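You operate a simulated robot arm through the tools that you are given. There is no shell and no other tool.

You are at the controls of a simulated robot arm. One attempt, no reset.

TASK
Slide the barometer back beside the clock, tap its glass and set the marker over the pointer.
Fine: the small tin that stands in its place goes on the brass tray.

It is judged by the outcome, as a careful person would: the job done as asked, and still so three seconds after it is handed in. It fails if anything else is knocked over, pushed out of place, dropped, spilled or broken.

THE ROBOT
A 7-joint arm with a fingered hand, fixed in place. Base frame: the origin is on the floor under the middle of its stand, x ahead of it, y to its left, z up. Lengths are in m, angles in rad, forces in N, time in s.
It reaches about 1.228 m from its shoulder. Its first joint turns from -2.007 to 2.007 rad. Payload 5 kg.
Tool frame: the origin (TCP) lies between the finger pads and is the grasp point; the fingertips stand 0.032 m ahead of it; z points along the fingers, y is the line along which they close. The gripper opens to 0.16 m; its body begins 0.089 m behind the TCP. The gripper is a hand of 4 fingers: y runs from the thumb to the fingers, the wrist lies at [0, 0, -0.267] in the tool frame, and closing takes about 1.5 s.
Orientation is that of the tool frame in the base frame, as a unit quaternion [x, y, z, w]. With the fingers straight down and closing along the base's y, the tool's x points along the base's -x, its y along +y and its z along -z.

THE INTERFACE
- The arm moves only by the tool apply_moves. Its argument "series" is a list of rows, each a list of 3 entries, a list of its own where there are three numbers: the shift along the base's x, y, z in m, then the turn, a rotation vector about the base's x, y, z in degrees, then the gripper command, from -1 (shut) to 1 (fully open), values between in proportion. In form: [[[tx, ty, tz], [wx, wy, wz], grip], ...]. A call has 1 to 20 rows; each row shifts and turns the commanded pose from where the row before left it. Each row takes 0.2 s and may step no farther than 0.05 m and 0.15 rad from the row before; otherwise, or with a gripper value out of range, the whole call is refused. Where a pose cannot be reached the arm comes as near as it can. A force on the tool above 40 N (or 10 N above the force at the start of the call, whichever is more), or a blocked arm, ends the call early, and 0.2 s more pass. The fingers move at their own pace (about 0.045 m/s each) and stop on an object; they squeeze with about 23 N. The grip force told is the motor's: it shows also when the fingers shut on nothing. Time passes only in rows, and 0.2 s behind the last, so rows that do not move let the fingers close. It gives the time, the measured TCP pose, the force on the tool (base axes), the opening and the grip force at its end, in the units of the frame above (readings bear some noise), with the torque about the TCP (base axes, N m) and any sound that the robot's microphone picked up.
- Cameras (640 x 400 px; columns grow to the right, rows downward): "scene" is fixed at [0.0327, 0.487, 1.3339]; the picture's right is [-0.49, -0.87, 0.00], its down [-0.28, 0.16, -0.95] and it looks along [0.83, -0.47, -0.32] (base axes); focal length 314 px, centre (320, 200). "wrist" rides on the gripper at [0.08, -0.004, -0.114] in the tool frame; the picture's right is [0.05, 1.00, 0.00], its down [-0.82, 0.04, -0.58] and it looks along [-0.58, 0.03, 0.82] (tool axes); focal length 265 px, centre (320, 200). There is no depth. A picture from a camera that has moved, and an enlarged one, comes with that camera's place and axes in the base frame and with its lens. The place of the scene camera against the robot may be out by one fixed shift of up to 0.025 m in any direction.
- capture(camera): a new picture of that camera. The clock stands still meanwhile.
- slide_trunk(by): slides the trunk up (or, below 0, down) by that many m; the arm rides with it, the base frame stays. It gives what a move gives, with no picture.
- grasp_type(shape): the hand has 4 fingers and takes this shape, open, in about a second: jaw (thumb against the fingers, like two jaws); tri (thumb and two fingers); tip (a fingertip pinch); poke (one finger out to press); point (the index stretched); flat (the hand flat); cup (the hand cupped); fist (a fist). The gripper value then closes the fingers along that shape, each until it touches; the sizes above hold for jaw. It gives what a move gives, with no picture.
- zoom(camera, box): a new picture of the part [left, top, right, bottom] of that camera's present view, enlarged. The clock stands still meanwhile.
- job_done(): hands the job in; it is judged then, once.

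Nothing tells you positions but the pictures and the camera data. Unless the task says otherwise, let go and move clear before handing in.

The tools are called after ">>>" as name(argument=value, ...) on one line, values as JSON. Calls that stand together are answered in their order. apply_moves: Moves the arm, as the interface text tells. Its arguments: {"type":"object","properties":{"series":{"type":"array","items":{"type":"array"}}},"required":["series"]} The other tools are called the same way: slide_trunk (by) moves the trunk up or down; grasp_type (shape) gives the hand a shape; capture (camera) takes a picture; zoom (camera, box) takes an enlarged picture of a part of a camera's view; job_done () hands the job in.

At the start:

```text
time_s: 0.0
tool_pos: [0.7066, -0.2081, 1.1338]
orientation: [0.0, 1.0, 0.0, 0.0]
wrist_force: [0.4, -0.2, 0.0]
torque: [0.01, -0.02, 0.03]
grip_width: 0.1597
gripper_force: 0.0
shape: jaw
trunk travel left (down, up): [-0.525, 0.465]
```

scene: 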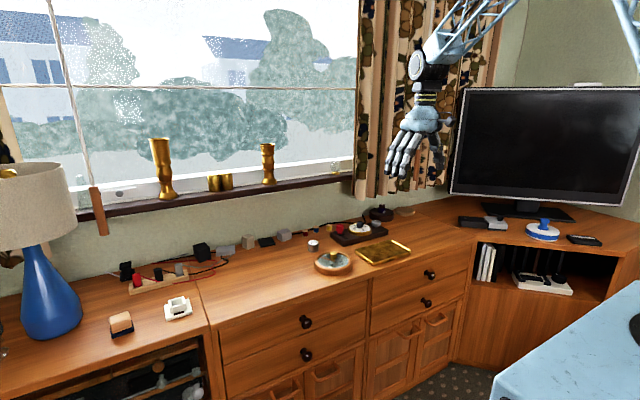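
wrist: 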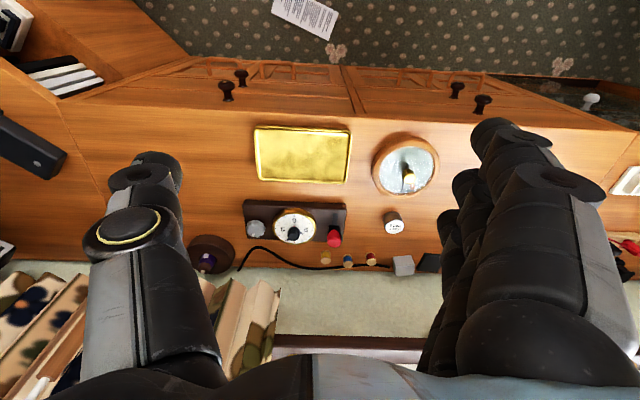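

I see a sideboard under the window with a round barometer with a glass face, a brass tray, a dark clock-like case and a small white tin near the wall. I'll look closer before planning anything.

>>> zoom(camera="scene", box=[280, 190, 440, 290])

>>> zoom(camera="wrist", box=[220, 110, 460, 280])

>>> zoom(camera="scene", box=[80, 220, 300, 357])

```text
4.00 times, centred on (360, 240) of scene
camera zoom: at [0.0327, 0.487, 1.3339], right [-0.49, -0.87, 0.0], down [-0.28, 0.16, -0.95], along [0.83, -0.47, -0.32], focal length 1255 px, centre (160, 40)
```

zoom: 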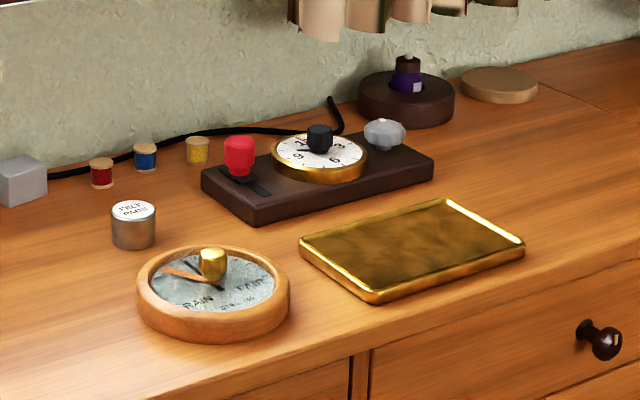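

```text
2.35 times, centred on (340, 195) of wrist
camera zoom: at [0.6276, -0.2124, 1.248], right [-0.05, 1.0, 0.0], down [0.82, 0.04, 0.58], along [0.58, 0.03, -0.82], focal length 624 px, centre (273, 212)
```

zoom: 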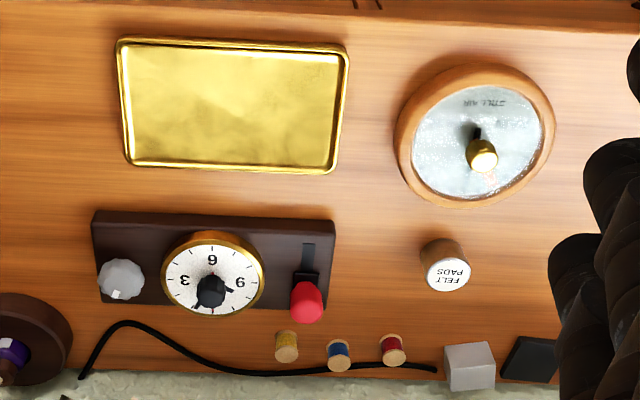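

```text
2.91 times, centred on (190, 288) of scene
camera zoom: at [0.0327, 0.487, 1.3339], right [-0.49, -0.87, 0.0], down [-0.28, 0.16, -0.95], along [0.83, -0.47, -0.32], focal length 913 px, centre (698, -58)
```

zoom: 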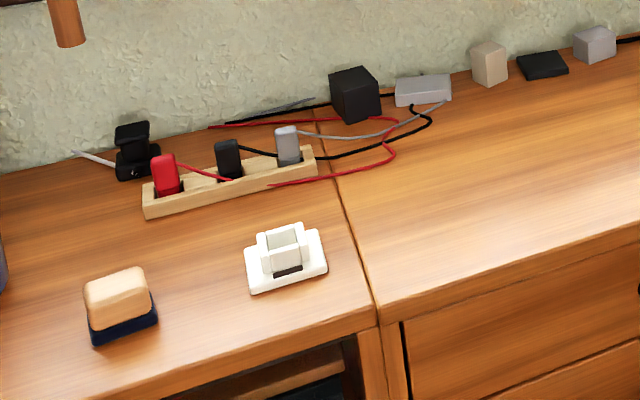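

The small white-topped tin reads "FELT PADS" and stands beside a dial on a dark base. The barometer sits nearer the edge. I'll zoom in further to read the dial and look for any mark of its old place.

>>> zoom(camera="wrist", box=[360, 125, 450, 205])

>>> zoom(camera="wrist", box=[230, 190, 420, 280])

>>> zoom(camera="scene", box=[300, 230, 380, 280])

>>> zoom(camera="scene", box=[360, 195, 440, 245])

```text
5.00 times, centred on (405, 165) of wrist
camera zoom: at [0.6276, -0.2124, 1.248], right [-0.05, 1.0, 0.0], down [0.82, 0.04, 0.58], along [0.58, 0.03, -0.82], focal length 1327 px, centre (-105, 375)
```

zoom: 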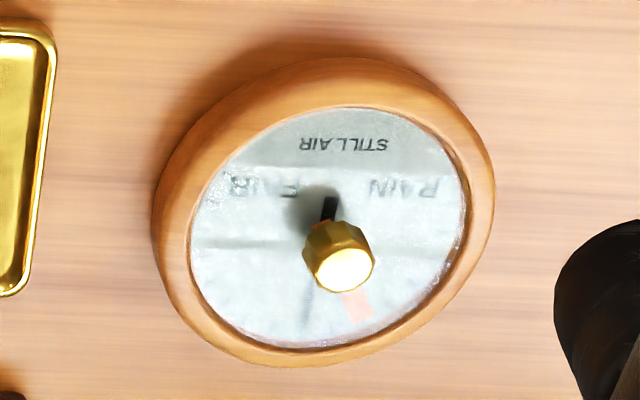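

```text
3.37 times, centred on (325, 235) of wrist
camera zoom: at [0.6276, -0.2124, 1.248], right [-0.05, 1.0, 0.0], down [0.82, 0.04, 0.58], along [0.58, 0.03, -0.82], focal length 894 px, centre (303, 82)
```

zoom: 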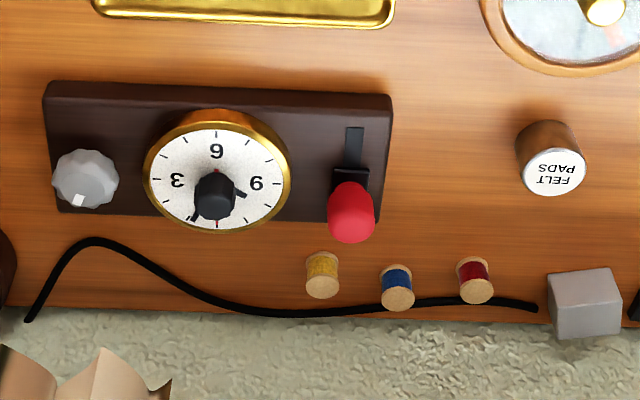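

```text
8.00 times, centred on (340, 255) of scene
camera zoom: at [0.0327, 0.487, 1.3339], right [-0.49, -0.87, 0.0], down [-0.28, 0.16, -0.95], along [0.83, -0.47, -0.32], focal length 2511 px, centre (160, -240)
```

zoom: 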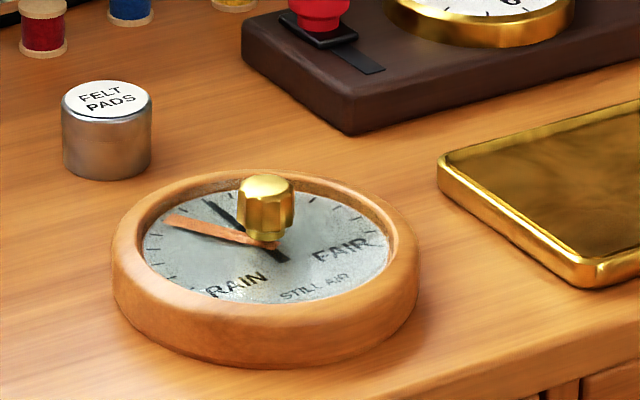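

```text
8.00 times, centred on (400, 220) of scene
camera zoom: at [0.0327, 0.487, 1.3339], right [-0.49, -0.87, 0.0], down [-0.28, 0.16, -0.95], along [0.83, -0.47, -0.32], focal length 2511 px, centre (-320, 40)
```

zoom: 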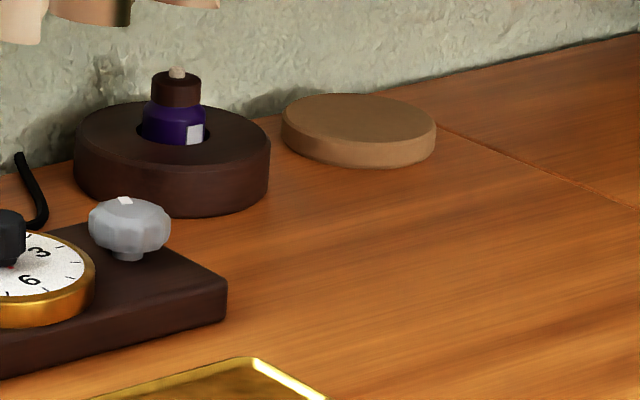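

The "FELT PADS" tin looks to be at about (1.00, -0.03) and the barometer at about (0.86, -0.035), with the tray left of it and the clock beside the tin. I'll move the hand above the barometer for a clearer wrist view to measure from.

>>> apply_moves(series=[[[0.0187, 0.0356, -0.0168], [0, 0, 0], 1], [[0.0187, 0.0356, -0.0168], [0, 0, 0], 1], [[0.0187, 0.0356, -0.0168], [0, 0, 0], 1], [[0.0187, 0.0356, -0.0168], [0, 0, 0], 1], [[0.0187, 0.0356, -0.0168], [0, 0, 0], 1], [[0, 0, 0], [0, 0, 0], 1]])

>>> capture(camera="wrist")

>>> capture(camera="scene")

```text
time_s: 1.4
tool_pos: [0.7988, -0.0289, 1.051]
orientation: [0.002, 1.0, 0.0, 0.0]
wrist_force: [0.2, -0.1, 0.6]
torque: [-0.01, -0.02, -0.02]
grip_width: 0.1596
gripper_force: 0.0
shape: jaw
trunk travel left (down, up): [-0.525, 0.465]
```

```text
taken
camera wrist: at [0.7205, -0.0331, 1.1636], right [-0.05, 1.0, 0.0], down [0.82, 0.04, 0.58], along [0.58, 0.03, -0.82], focal length 265 px, centre (320, 200)
```

wrist: 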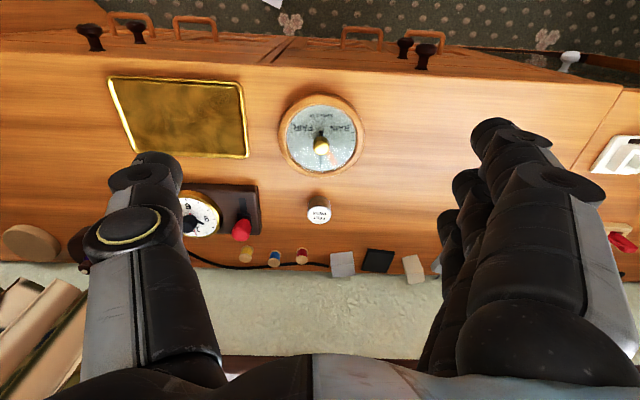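

```text
taken
```

scene: 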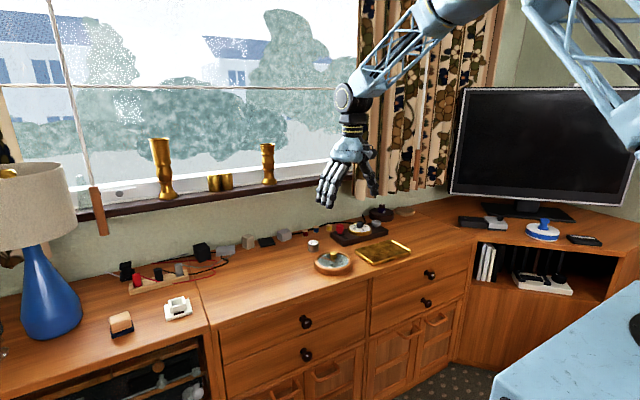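

The view is clear now, so I'll zoom in at this pose to triangulate the tin, barometer, tray and clock against the first wrist view.

>>> zoom(camera="wrist", box=[260, 80, 380, 155])

>>> zoom(camera="wrist", box=[180, 175, 350, 281])

>>> zoom(camera="wrist", box=[260, 80, 400, 280])

```text
5.33 times, centred on (320, 118) of wrist
camera zoom: at [0.7205, -0.0331, 1.1636], right [-0.05, 1.0, 0.0], down [0.82, 0.04, 0.58], along [0.58, 0.03, -0.82], focal length 1416 px, centre (320, 640)
```

zoom: 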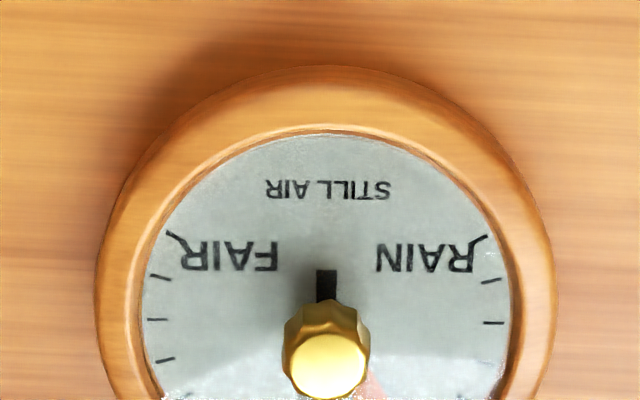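

```text
3.76 times, centred on (265, 228) of wrist
camera zoom: at [0.7205, -0.0331, 1.1636], right [-0.05, 1.0, 0.0], down [0.82, 0.04, 0.58], along [0.58, 0.03, -0.82], focal length 999 px, centre (527, 95)
```

zoom: 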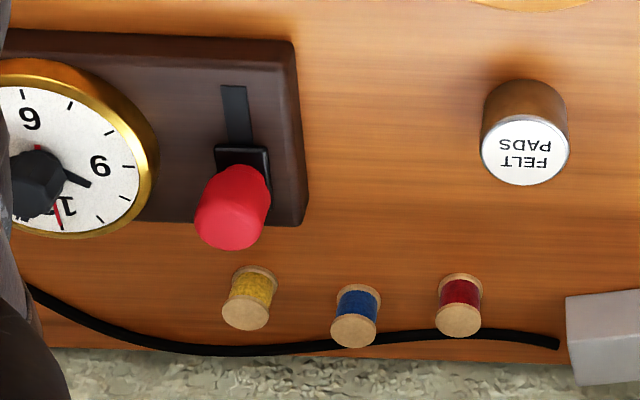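

```text
2.00 times, centred on (330, 180) of wrist
camera zoom: at [0.7205, -0.0331, 1.1636], right [-0.05, 1.0, 0.0], down [0.82, 0.04, 0.58], along [0.58, 0.03, -0.82], focal length 531 px, centre (300, 240)
```

zoom: 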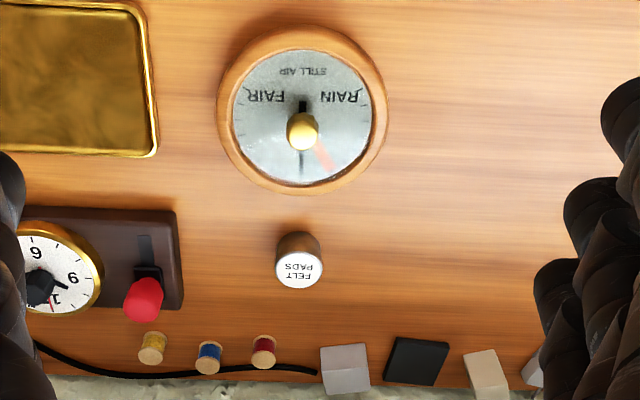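

From two wrist views I take the table at z≈0.745. The tin is at (1.024, -0.019) with its top at z≈0.778, the barometer at (0.88, -0.023) with a radius of about 0.067, and the tray centre at (0.867, -0.24). Next I'll go above the tin with the hand partly open and check the alignment.

>>> apply_moves(series=[[[0.0322, 0.0014, -0.0187], [0, 0, 0], 0.125], [[0.0322, 0.0014, -0.0187], [0, 0, 0], 0.125], [[0.0322, 0.0014, -0.0187], [0, 0, 0], 0.125], [[0.0322, 0.0014, -0.0187], [0, 0, 0], 0.125], [[0.0322, 0.0014, -0.0187], [0, 0, 0], 0.125], [[0.0322, 0.0014, -0.0187], [0, 0, 0], 0.125], [[0.0322, 0.0014, -0.0187], [0, 0, 0], 0.125], [[0, 0, 0], [0, 0, 0], 0.125]])

>>> capture(camera="wrist")

>>> zoom(camera="scene", box=[240, 120, 440, 290])

```text
time_s: 3.2
tool_pos: [1.0231, -0.0206, 0.9209]
orientation: [0.001, 1.0, 0.0, 0.001]
wrist_force: [-0.2, 0.9, 1.4]
torque: [0.01, -0.07, 0.02]
grip_width: 0.0906
gripper_force: 0.0
shape: jaw
trunk travel left (down, up): [-0.525, 0.465]
```

```text
taken
camera wrist: at [0.9435, -0.0254, 1.034], right [-0.05, 1.0, 0.0], down [0.82, 0.04, 0.58], along [0.58, 0.03, -0.82], focal length 265 px, centre (320, 200)
```

wrist: 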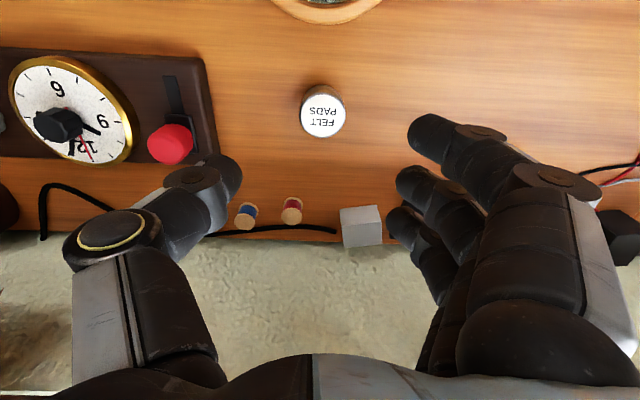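

```text
2.35 times, centred on (340, 205) of scene
camera zoom: at [0.0327, 0.487, 1.3339], right [-0.49, -0.87, 0.0], down [-0.28, 0.16, -0.95], along [0.83, -0.47, -0.32], focal length 738 px, centre (273, 188)
```

zoom: 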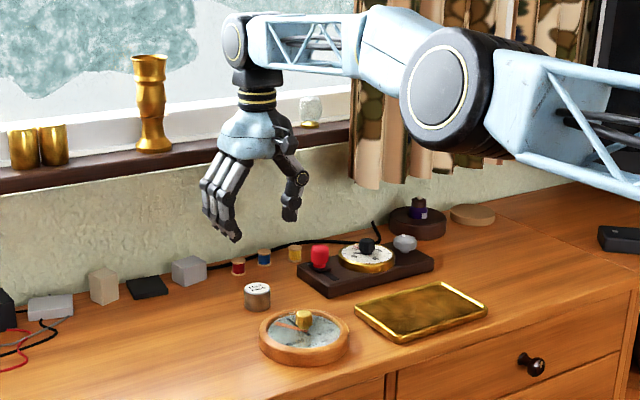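

The tin again computes to (1.023, -0.019), right under the open hand, and the fingers are clear of the clock and spools. I'll go down most of the way and look again.

>>> apply_moves(series=[[[0, 0.002, -0.034], [0, 0, 0], 0.125], [[0, 0, -0.034], [0, 0, 0], 0.125], [[0, 0, -0.034], [0, 0, 0], 0.125], [[0, 0, -0.017], [0, 0, 0], 0.125], [[0, 0, 0], [0, 0, 0], 0.125]])

>>> capture(camera="wrist")

>>> zoom(camera="scene", box=[280, 150, 440, 280])

```text
time_s: 4.4
tool_pos: [1.0182, -0.0184, 0.8022]
orientation: [0.0, 1.0, 0.0, 0.0]
wrist_force: [-0.7, 0.2, 0.4]
torque: [0.01, -0.01, -0.02]
grip_width: 0.0907
gripper_force: 0.0
shape: jaw
out of reach, approached as far as the arm can: row 1, 4
trunk travel left (down, up): [-0.525, 0.465]
```

```text
taken
camera wrist: at [0.938, -0.0225, 0.9158], right [-0.05, 1.0, 0.0], down [0.81, 0.04, 0.58], along [0.58, 0.03, -0.82], focal length 265 px, centre (320, 200)
```

wrist: 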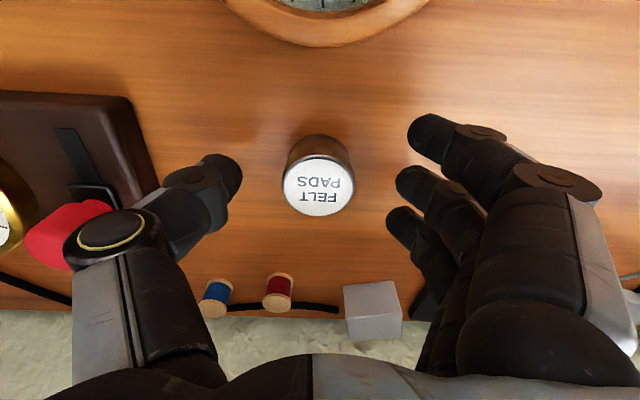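

```text
3.08 times, centred on (360, 215) of scene
camera zoom: at [0.0327, 0.487, 1.3339], right [-0.49, -0.87, 0.0], down [-0.28, 0.16, -0.95], along [0.83, -0.47, -0.32], focal length 966 px, centre (197, 154)
```

zoom: 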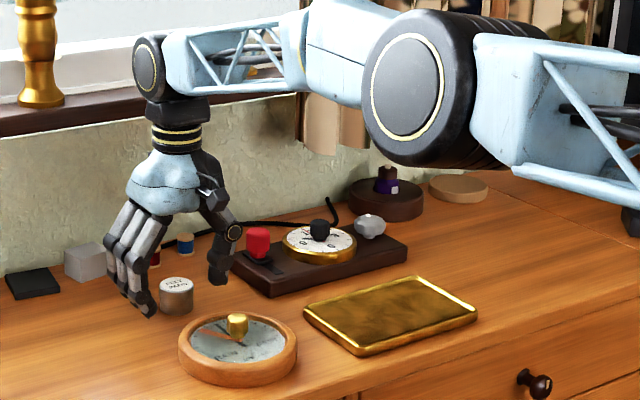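

The hand is centred around the tin, though the arm reports being near its reach limit (about 5 mm short in x), which is fine for this grasp. I'll lower the last bit and close gently.

>>> apply_moves(series=[[[0, 0, -0.008], [0, 0, 0], 0.125], [[0, 0, -0.008], [0, 0, 0], 0.125], [[0, 0, 0], [0, 0, 0], 0.125]])

>>> zoom(camera="scene", box=[280, 200, 400, 280])

```text
time_s: 5.2
tool_pos: [1.017, -0.0185, 0.785]
orientation: [0.0, 1.0, 0.0, 0.001]
wrist_force: [0.7, 0.5, 0.3]
torque: [0.0, 0.0, 0.05]
grip_width: 0.0905
gripper_force: 0.1
shape: jaw
trunk travel left (down, up): [-0.525, 0.465]
```

```text
5.00 times, centred on (340, 240) of scene
camera zoom: at [0.0327, 0.487, 1.3339], right [-0.49, -0.87, 0.0], down [-0.28, 0.16, -0.95], along [0.83, -0.47, -0.32], focal length 1569 px, centre (220, 0)
```

zoom: 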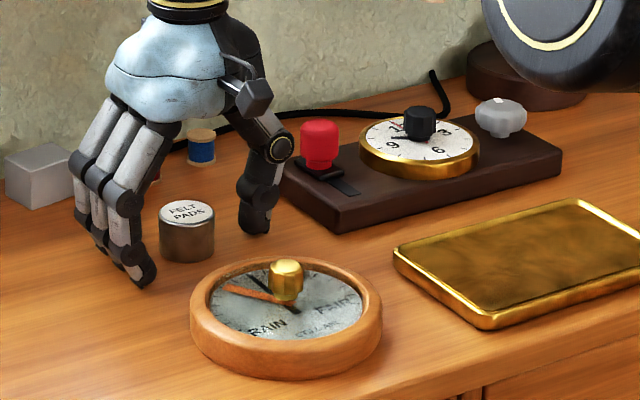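

The fingertips are just above the table on both sides of the tin. I'll close now.

>>> apply_moves(series=[[[0, 0, 0], [0, 0, 0], -0.3], [[0, 0, 0], [0, 0, 0], -0.6], [[0, 0, 0], [0, 0, 0], -0.6], [[0, 0, 0], [0, 0, 0], -0.8], [[0, 0, 0], [0, 0, 0], -0.8], [[0, 0, 0], [0, 0, 0], -0.8]])

>>> capture(camera="wrist")

>>> zoom(camera="scene", box=[280, 200, 400, 280])

```text
time_s: 6.6
tool_pos: [1.0168, -0.0189, 0.7842]
orientation: [0.0, 1.0, 0.0, 0.0]
wrist_force: [0.3, 1.0, 0.0]
torque: [-0.02, -0.01, 0.0]
grip_width: 0.0245
gripper_force: 12.6
shape: jaw
trunk travel left (down, up): [-0.525, 0.465]
```

```text
taken
camera wrist: at [0.9377, -0.0225, 0.8986], right [-0.05, 1.0, 0.0], down [0.82, 0.04, 0.58], along [0.58, 0.03, -0.82], focal length 265 px, centre (320, 200)
```

wrist: 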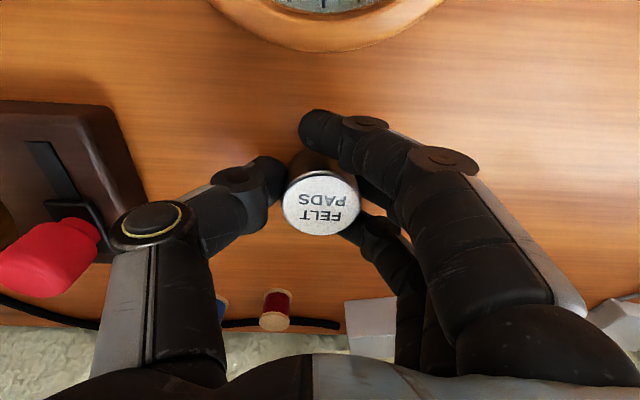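

```text
5.00 times, centred on (340, 240) of scene
camera zoom: at [0.0327, 0.487, 1.3339], right [-0.49, -0.87, 0.0], down [-0.28, 0.16, -0.95], along [0.83, -0.47, -0.32], focal length 1569 px, centre (220, 0)
```

zoom: 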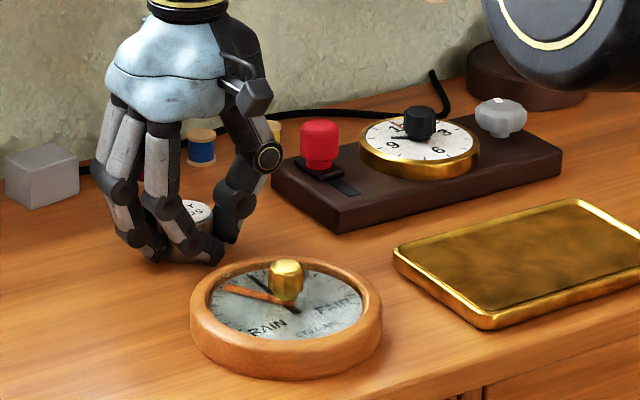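

The thumb and fingers have closed around the tin. I'll tighten fully, then lift a little and check it comes along.

>>> apply_moves(series=[[[0, 0, 0], [0, 0, 0], -1], [[0, 0, 0], [0, 0, 0], -1], [[0, 0, 0], [0, 0, 0], -1], [[0, 0, 0.015], [0, 0, 0], -1], [[0, 0, 0.015], [0, 0, 0], -1], [[0, 0, 0], [0, 0, 0], -1]])

>>> capture(camera="wrist")

>>> zoom(camera="scene", box=[280, 200, 400, 280])

```text
time_s: 8.0
tool_pos: [1.0174, -0.0191, 0.8147]
orientation: [-0.001, 1.0, 0.0, 0.0]
wrist_force: [0.0, 0.4, -0.2]
torque: [0.03, 0.02, -0.02]
grip_width: 0.023
gripper_force: 23.0
shape: jaw
trunk travel left (down, up): [-0.525, 0.465]
```

```text
taken
camera wrist: at [0.9379, -0.0232, 0.9286], right [-0.05, 1.0, 0.0], down [0.82, 0.04, 0.58], along [0.58, 0.03, -0.82], focal length 265 px, centre (320, 200)
```

wrist: 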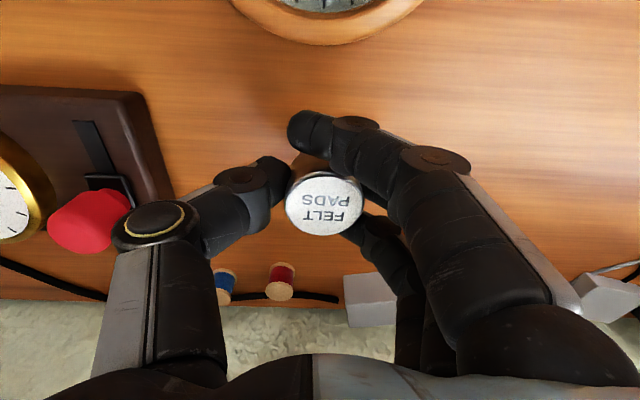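

```text
5.00 times, centred on (340, 240) of scene
camera zoom: at [0.0327, 0.487, 1.3339], right [-0.49, -0.87, 0.0], down [-0.28, 0.16, -0.95], along [0.83, -0.47, -0.32], focal length 1569 px, centre (220, 0)
```

zoom: 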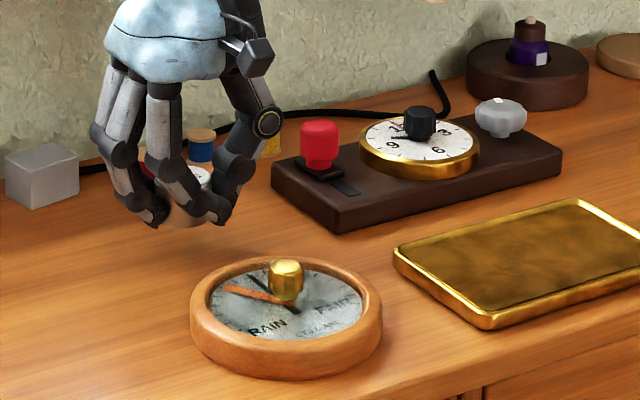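

The tin is held upright and came cleanly off the table, about 8 mm forward of the grasp point. I'll raise it, carry it over the brass tray centre at (0.867, -0.24), and stop above it to check.

>>> apply_moves(series=[[[0, 0, 0.03], [0, 0, 0], -1], [[0, 0, 0.04], [0, 0, 0], -1], [[-0.0226, -0.032, 0.002], [0, 0, 0], -1], [[-0.0226, -0.032, 0.002], [0, 0, 0], -1], [[-0.0226, -0.032, 0], [0, 0, 0], -1], [[-0.0226, -0.032, 0], [0, 0, 0], -1], [[-0.0226, -0.032, 0], [0, 0, 0], -1], [[-0.0226, -0.032, 0], [0, 0, 0], -1], [[-0.0226, -0.032, 0], [0, 0, 0], -1], [[0, 0, 0], [0, 0, 0], -1], [[0, 0, 0], [0, 0, 0], -1]])

>>> capture(camera="wrist")

>>> zoom(camera="scene", box=[280, 150, 440, 280])

```text
time_s: 10.4
tool_pos: [0.8552, -0.2432, 0.8909]
orientation: [0.0, 1.0, 0.0, 0.0]
wrist_force: [0.6, 0.1, -0.1]
torque: [0.0, 0.0, -0.03]
grip_width: 0.0229
gripper_force: 23.8
shape: jaw
trunk travel left (down, up): [-0.525, 0.465]
```

```text
taken
camera wrist: at [0.7767, -0.2466, 1.0034], right [-0.05, 1.0, 0.0], down [0.82, 0.04, 0.58], along [0.58, 0.03, -0.82], focal length 265 px, centre (320, 200)
```

wrist: 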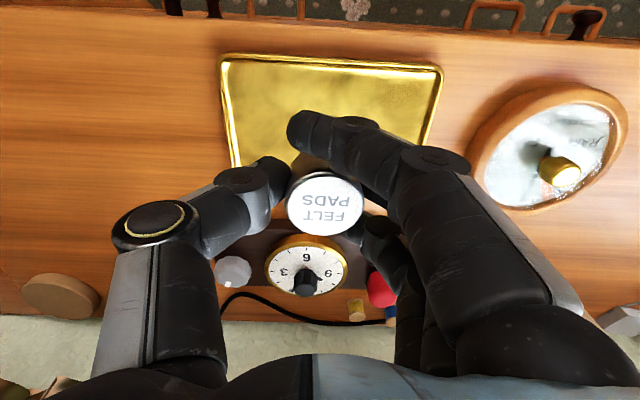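

```text
3.08 times, centred on (360, 215) of scene
camera zoom: at [0.0327, 0.487, 1.3339], right [-0.49, -0.87, 0.0], down [-0.28, 0.16, -0.95], along [0.83, -0.47, -0.32], focal length 966 px, centre (197, 154)
```

zoom: 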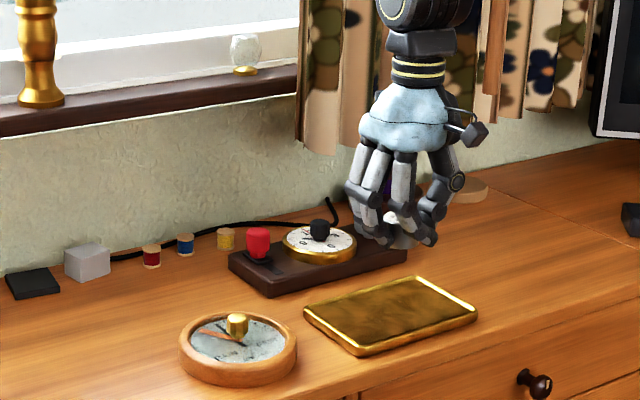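

The hand is over the tray, and I make the tray span x 0.81–0.93 and y -0.33 to -0.14, so the tin is nearly centred. I'll lower it slowly.

>>> apply_moves(series=[[[0.003, 0.003, -0.03], [0, 0, 0], -1], [[0, 0, -0.03], [0, 0, 0], -1], [[0, 0, -0.025], [0, 0, 0], -1], [[0, 0, -0.01], [0, 0, 0], -1], [[0, 0, 0], [0, 0, 0], -1]])

>>> zoom(camera="scene", box=[330, 200, 430, 280])

>>> capture(camera="wrist")

```text
time_s: 11.6
tool_pos: [0.863, -0.2406, 0.7953]
orientation: [0.001, 1.0, 0.0, 0.001]
wrist_force: [-0.5, -1.6, 12.8]
torque: [0.2, -0.18, -0.03]
grip_width: 0.0235
gripper_force: 23.0
shape: jaw
trunk travel left (down, up): [-0.525, 0.465]
```

```text
5.00 times, centred on (380, 240) of scene
camera zoom: at [0.0327, 0.487, 1.3339], right [-0.49, -0.87, 0.0], down [-0.28, 0.16, -0.95], along [0.83, -0.47, -0.32], focal length 1569 px, centre (20, 0)
```

zoom: 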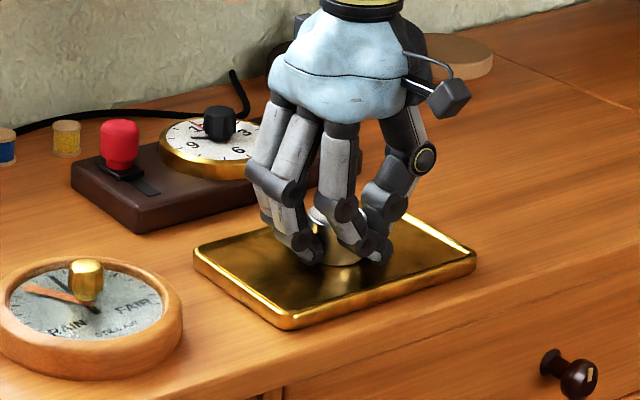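

```text
taken
camera wrist: at [0.7827, -0.2439, 0.9093], right [-0.05, 1.0, 0.0], down [0.81, 0.04, 0.58], along [0.58, 0.03, -0.81], focal length 265 px, centre (320, 200)
```

wrist: 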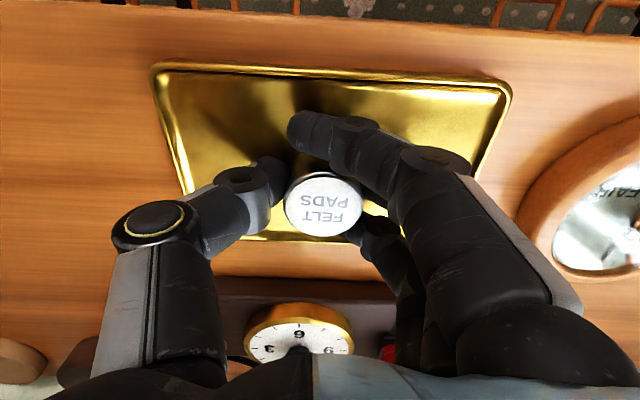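

The 12.8 N upward force shows the tin is resting on the tray floor. I'll ease up slightly to relieve the press, then open gradually.

>>> apply_moves(series=[[[0, 0, 0.002], [0, 0, 0], -1], [[0, 0, 0], [0, 0, 0], -0.75], [[0, 0, 0], [0, 0, 0], -0.6], [[0, 0, 0], [0, 0, 0], -0.4], [[0, 0, 0], [0, 0, 0], -0.2], [[0, 0, 0], [0, 0, 0], 0], [[0, 0, 0], [0, 0, 0], 0], [[0, 0, 0], [0, 0, 0], 0]])

>>> capture(camera="wrist")

>>> zoom(camera="scene", box=[330, 200, 430, 280])

```text
time_s: 13.4
tool_pos: [0.8618, -0.2399, 0.796]
orientation: [0.0, 1.0, 0.0, -0.001]
wrist_force: [0.1, 0.5, -0.6]
torque: [-0.02, -0.01, 0.03]
grip_width: 0.0792
gripper_force: 0.1
shape: jaw
trunk travel left (down, up): [-0.525, 0.465]
```

```text
taken
camera wrist: at [0.7827, -0.2438, 0.9096], right [-0.05, 1.0, 0.0], down [0.82, 0.04, 0.58], along [0.58, 0.03, -0.82], focal length 265 px, centre (320, 200)
```

wrist: 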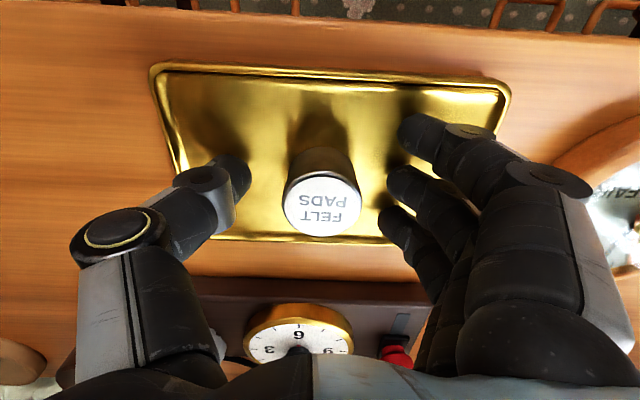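

```text
5.00 times, centred on (380, 240) of scene
camera zoom: at [0.0327, 0.487, 1.3339], right [-0.49, -0.87, 0.0], down [-0.28, 0.16, -0.95], along [0.83, -0.47, -0.32], focal length 1569 px, centre (20, 0)
```

zoom: 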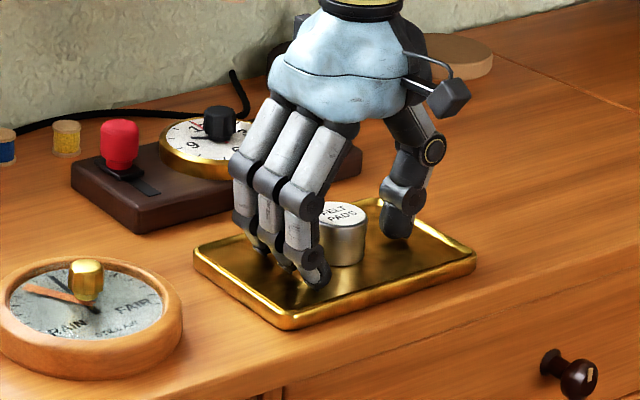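

The tin stands upright and free on the tray. I'll lift straight up and move over toward the barometer for a fresh look.

>>> apply_moves(series=[[[0, 0, 0.02], [0, 0, 0], 0], [[0, 0, 0.04], [0, 0, 0], 0], [[0, 0, 0.04], [0, 0, 0], 0], [[-0.02, 0.04, 0.01], [0, 0, 0], 0], [[-0.02, 0.04, 0.01], [0, 0, 0], 0], [[-0.02, 0.04, 0.01], [0, 0, 0], 0], [[-0.02, 0.045, 0.01], [0, 0, 0], 0], [[-0.012, 0.045, 0], [0, 0, 0], 0], [[0, 0, 0], [0, 0, 0], 0]])

>>> capture(camera="wrist")

>>> zoom(camera="scene", box=[290, 200, 430, 290])

```text
refused: row 7 steps farther than a row can; nothing moved
```

```text
taken
camera wrist: at [0.7827, -0.2438, 0.9096], right [-0.05, 1.0, 0.0], down [0.82, 0.04, 0.58], along [0.58, 0.03, -0.82], focal length 265 px, centre (320, 200)
```

wrist: 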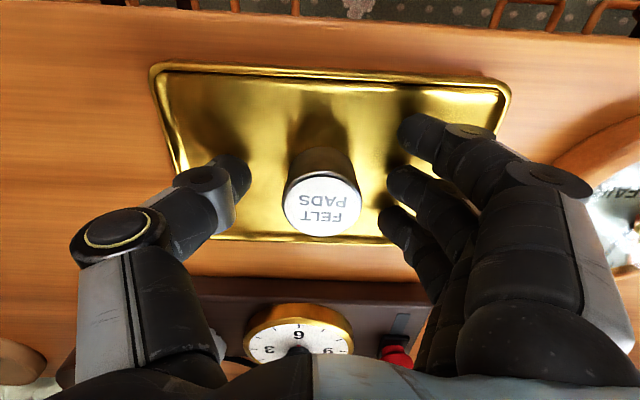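

```text
4.44 times, centred on (360, 245) of scene
camera zoom: at [0.0327, 0.487, 1.3339], right [-0.49, -0.87, 0.0], down [-0.28, 0.16, -0.95], along [0.83, -0.47, -0.32], focal length 1395 px, centre (142, 0)
```

zoom: 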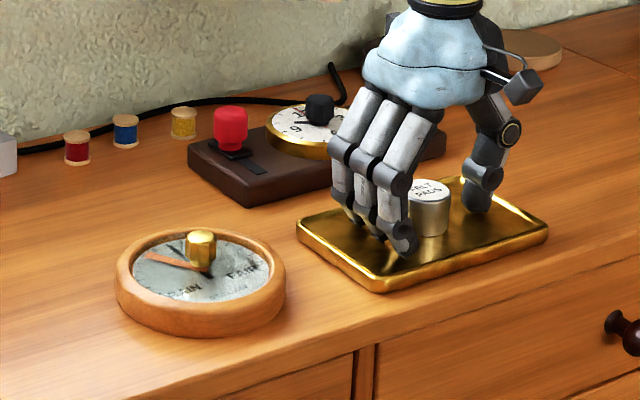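

That call was refused because one step was too long, so nothing moved. I'll resend the lift and sideways move with shorter steps.

>>> apply_moves(series=[[[0, 0, 0.02], [0, 0, 0], 0], [[0, 0, 0.04], [0, 0, 0], 0], [[0, 0, 0.04], [0, 0, 0], 0], [[-0.018, 0.036, 0.01], [0, 0, 0], 0], [[-0.018, 0.036, 0.01], [0, 0, 0], 0], [[-0.018, 0.036, 0.01], [0, 0, 0], 0], [[-0.018, 0.036, 0.01], [0, 0, 0], 0], [[-0.018, 0.036, 0], [0, 0, 0], 0], [[0, 0.031, 0], [0, 0, 0], 0], [[0, 0, 0], [0, 0, 0], 0]])

>>> capture(camera="wrist")

>>> zoom(camera="wrist", box=[240, 80, 420, 260])

```text
time_s: 15.6
tool_pos: [0.7714, -0.028, 0.9362]
orientation: [0.001, 1.0, -0.001, 0.001]
wrist_force: [0.6, -0.1, 0.7]
torque: [0.01, -0.01, 0.0]
grip_width: 0.0794
gripper_force: 0.0
shape: jaw
trunk travel left (down, up): [-0.525, 0.465]
```

```text
taken
camera wrist: at [0.6927, -0.032, 1.0499], right [-0.05, 1.0, 0.0], down [0.82, 0.04, 0.58], along [0.58, 0.03, -0.82], focal length 265 px, centre (320, 200)
```

wrist: 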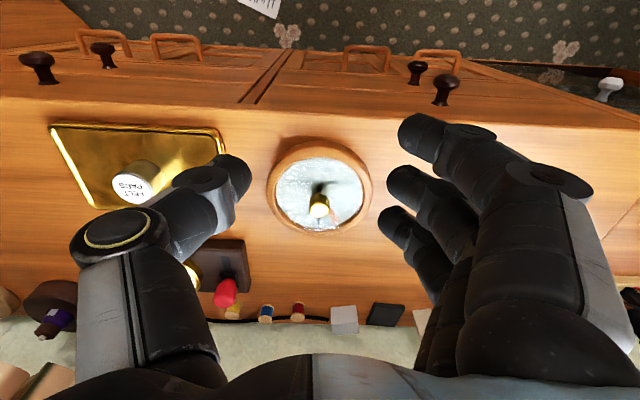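

```text
2.22 times, centred on (330, 170) of wrist
camera zoom: at [0.6927, -0.032, 1.0499], right [-0.05, 1.0, 0.0], down [0.82, 0.04, 0.58], along [0.58, 0.03, -0.82], focal length 590 px, centre (298, 267)
```

zoom: 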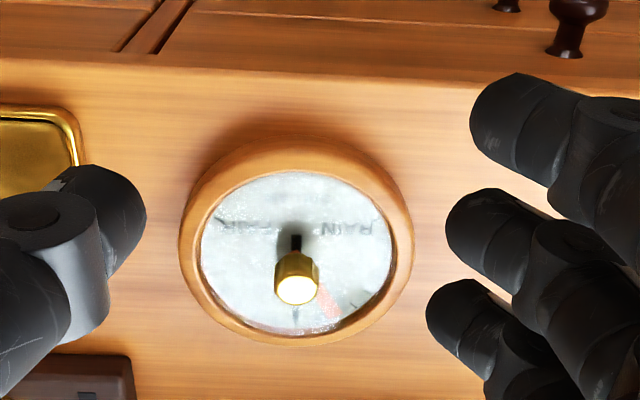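

The barometer centre computes again to (0.880, -0.024). I'll turn the half-open hand about 17° so the thumb and leading finger form an even cradle, then come down in front of the barometer to push it along +x.

>>> apply_moves(series=[[[-0.004, -0.001, -0.02], [0, 0, 8.35], 0], [[-0.004, 0, -0.025], [0, 0, 8.35], 0], [[0, 0, -0.03], [0, 0, 0], 0], [[0, 0, 0], [0, 0, 0], 0]])

>>> capture(camera="wrist")

>>> zoom(camera="scene", box=[280, 170, 420, 290])

```text
time_s: 16.6
tool_pos: [0.7635, -0.0294, 0.8589]
orientation: [-0.145, 0.989, 0.001, 0.0]
wrist_force: [0.9, 0.1, 0.0]
torque: [0.01, -0.02, 0.01]
grip_width: 0.0794
gripper_force: 0.0
shape: jaw
trunk travel left (down, up): [-0.525, 0.465]
```

```text
taken
camera wrist: at [0.6897, -0.0564, 0.9724], right [-0.34, 0.94, 0.0], down [0.77, 0.27, 0.58], along [0.54, 0.19, -0.82], focal length 265 px, centre (320, 200)
```

wrist: 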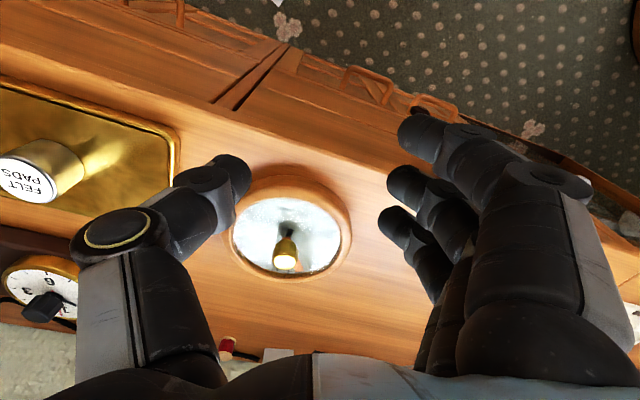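

```text
3.33 times, centred on (350, 230) of scene
camera zoom: at [0.0327, 0.487, 1.3339], right [-0.49, -0.87, 0.0], down [-0.28, 0.16, -0.95], along [0.83, -0.47, -0.32], focal length 1046 px, centre (220, 100)
```

zoom: 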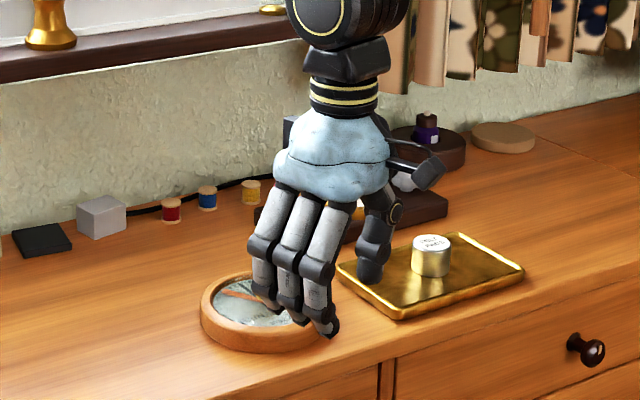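

The thumb and leading finger are level at x≈0.78 and straddle the barometer evenly, well clear of it. I'll lower them to just above the table.

>>> apply_moves(series=[[[0, 0, -0.03], [0, 0, 0], 0], [[0, 0, -0.03], [0, 0, 0], 0], [[0, 0, -0.015], [0, 0, 0], 0], [[0, 0, 0], [0, 0, 0], 0]])

>>> capture(camera="wrist")

>>> zoom(camera="scene", box=[280, 190, 420, 290])

```text
time_s: 17.6
tool_pos: [0.7639, -0.0299, 0.7854]
orientation: [-0.145, 0.989, 0.0, -0.001]
wrist_force: [0.0, 0.4, -0.9]
torque: [-0.01, -0.02, -0.02]
grip_width: 0.0796
gripper_force: 0.0
shape: jaw
trunk travel left (down, up): [-0.525, 0.465]
```

```text
taken
camera wrist: at [0.69, -0.0566, 0.8986], right [-0.34, 0.94, 0.0], down [0.77, 0.27, 0.58], along [0.54, 0.19, -0.82], focal length 265 px, centre (320, 200)
```

wrist: 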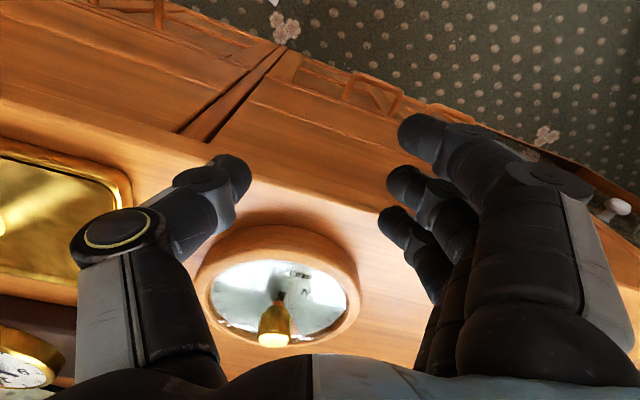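

```text
4.00 times, centred on (350, 240) of scene
camera zoom: at [0.0327, 0.487, 1.3339], right [-0.49, -0.87, 0.0], down [-0.28, 0.16, -0.95], along [0.83, -0.47, -0.32], focal length 1255 px, centre (200, 40)
```

zoom: 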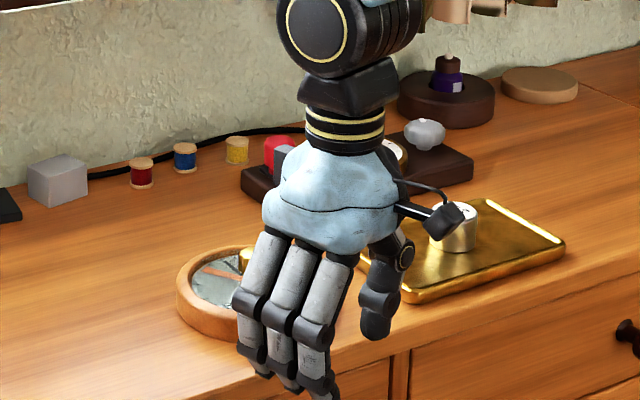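

The fingertips are about 8 mm above the table in front of the ring. I'll push gently forward in small steps and check contact.

>>> apply_moves(series=[[[0.012, 0, 0], [0, 0, 0], 0], [[0.012, 0, 0], [0, 0, 0], 0], [[0.01, 0, 0], [0, 0, 0], 0], [[0.01, 0, 0], [0, 0, 0], 0], [[0.01, 0, 0], [0, 0, 0], 0], [[0, 0, 0], [0, 0, 0], 0]])

>>> capture(camera="wrist")

>>> zoom(camera="scene", box=[280, 190, 420, 290])

```text
time_s: 19.0
tool_pos: [0.8185, -0.0301, 0.7845]
orientation: [-0.146, 0.989, 0.001, 0.0]
wrist_force: [-2.1, 1.1, -1.0]
torque: [-0.02, 0.07, 0.05]
grip_width: 0.0804
gripper_force: 0.1
shape: jaw
trunk travel left (down, up): [-0.525, 0.465]
```

```text
taken
camera wrist: at [0.7437, -0.0575, 0.8989], right [-0.34, 0.94, 0.0], down [0.77, 0.27, 0.58], along [0.54, 0.19, -0.82], focal length 265 px, centre (320, 200)
```

wrist: 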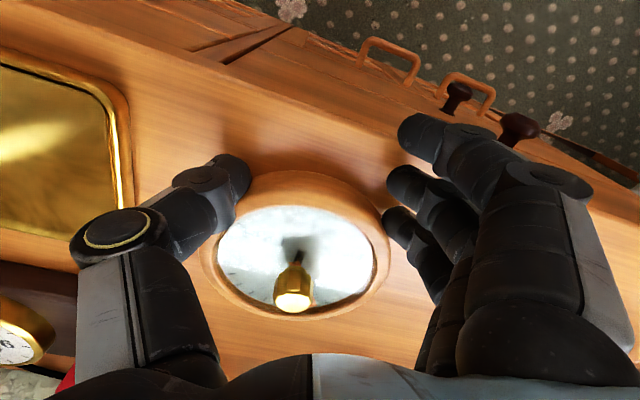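

```text
4.00 times, centred on (350, 240) of scene
camera zoom: at [0.0327, 0.487, 1.3339], right [-0.49, -0.87, 0.0], down [-0.28, 0.16, -0.95], along [0.83, -0.47, -0.32], focal length 1255 px, centre (200, 40)
```

zoom: 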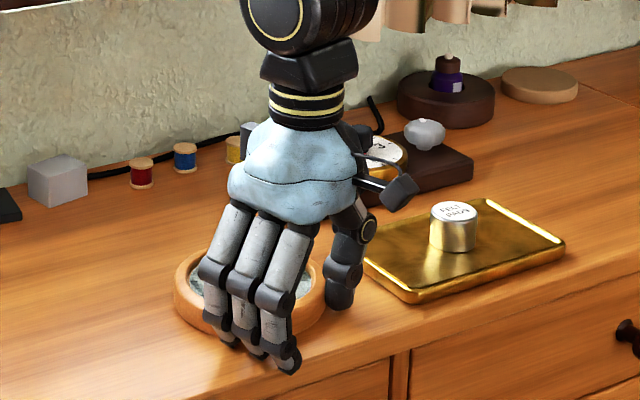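

Both the thumb and the leading finger are touching the ring, with about 2 N. I'll keep sliding it forward slowly with a slight drift to +y.

>>> apply_moves(series=[[[0.01, 0.0006, 0], [0, 0, 0], 0], [[0.012, 0.0006, 0], [0, 0, 0], 0], [[0.012, 0.0006, 0], [0, 0, 0], 0], [[0.012, 0.0006, 0], [0, 0, 0], 0], [[0.012, 0.0006, 0], [0, 0, 0], 0], [[0, 0, 0], [0, 0, 0], 0]])

>>> capture(camera="wrist")

>>> zoom(camera="scene", box=[280, 190, 420, 290])

```text
time_s: 20.4
tool_pos: [0.8763, -0.0273, 0.7872]
orientation: [-0.145, 0.989, 0.0, 0.0]
wrist_force: [-2.8, 0.6, -0.2]
torque: [0.01, 0.06, 0.02]
grip_width: 0.0806
gripper_force: 0.2
shape: jaw
trunk travel left (down, up): [-0.525, 0.465]
```

```text
taken
camera wrist: at [0.8017, -0.0544, 0.8998], right [-0.34, 0.94, 0.0], down [0.77, 0.27, 0.58], along [0.54, 0.19, -0.82], focal length 265 px, centre (320, 200)
```

wrist: 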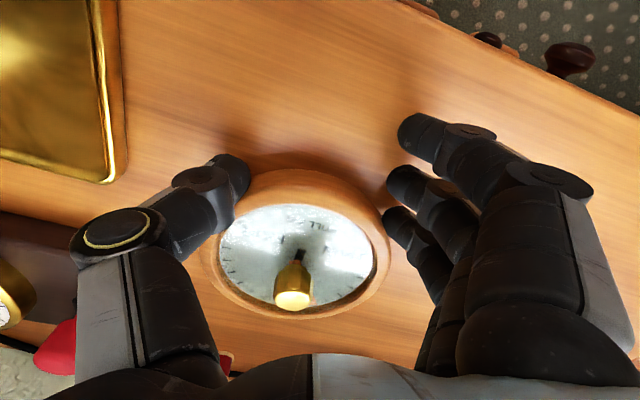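

```text
4.00 times, centred on (350, 240) of scene
camera zoom: at [0.0327, 0.487, 1.3339], right [-0.49, -0.87, 0.0], down [-0.28, 0.16, -0.95], along [0.83, -0.47, -0.32], focal length 1255 px, centre (200, 40)
```

zoom: 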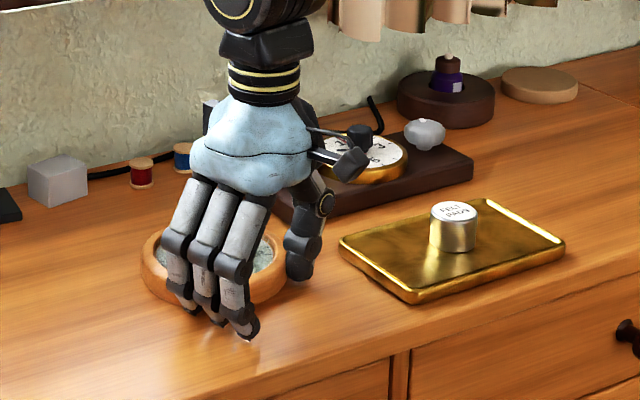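

The barometer slides along steadily and sits at about (0.940, -0.024). It needs roughly another 0.08 m forward and 5 mm to +y, so I'll go most of that way and measure again.

>>> apply_moves(series=[[[0.012, 0.0008, -0.001], [0, 0, 0], 0], [[0.012, 0.0008, -0.001], [0, 0, 0], 0], [[0.012, 0.0008, 0], [0, 0, 0], 0], [[0.012, 0.0008, 0], [0, 0, 0], 0], [[0.012, 0.0008, 0], [0, 0, 0], 0], [[0.01, 0.0008, 0], [0, 0, 0], 0], [[0, 0, 0], [0, 0, 0], 0]])

>>> capture(camera="wrist")

>>> zoom(camera="scene", box=[270, 180, 410, 280])

```text
time_s: 22.0
tool_pos: [0.947, -0.022, 0.7845]
orientation: [-0.146, 0.989, 0.0, 0.0]
wrist_force: [-2.0, 0.0, 0.3]
torque: [0.01, 0.03, 0.02]
grip_width: 0.0813
gripper_force: 0.0
shape: jaw
trunk travel left (down, up): [-0.525, 0.465]
```

```text
taken
camera wrist: at [0.8718, -0.049, 0.8974], right [-0.34, 0.94, 0.0], down [0.77, 0.27, 0.58], along [0.54, 0.19, -0.82], focal length 265 px, centre (320, 200)
```

wrist: 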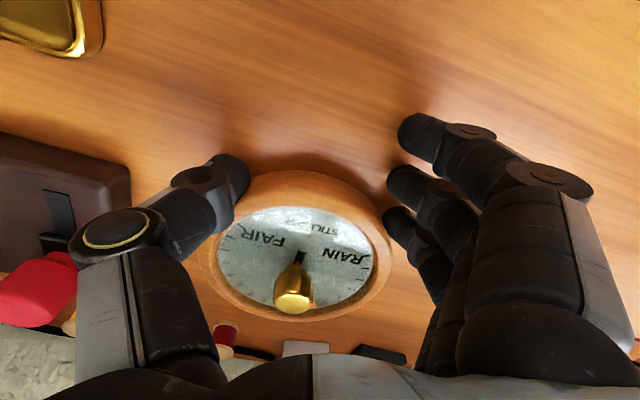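

```text
4.00 times, centred on (340, 230) of scene
camera zoom: at [0.0327, 0.487, 1.3339], right [-0.49, -0.87, 0.0], down [-0.28, 0.16, -0.95], along [0.83, -0.47, -0.32], focal length 1255 px, centre (240, 80)
```

zoom: 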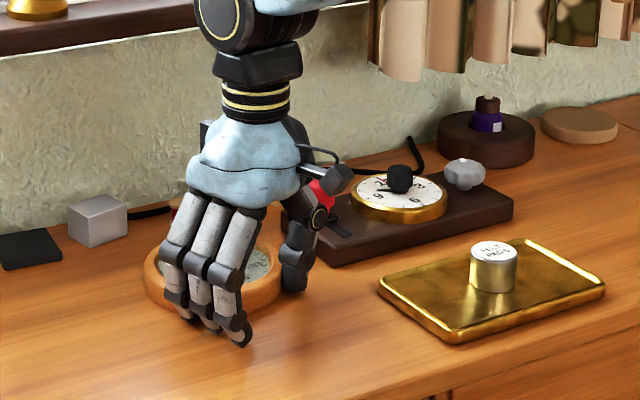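

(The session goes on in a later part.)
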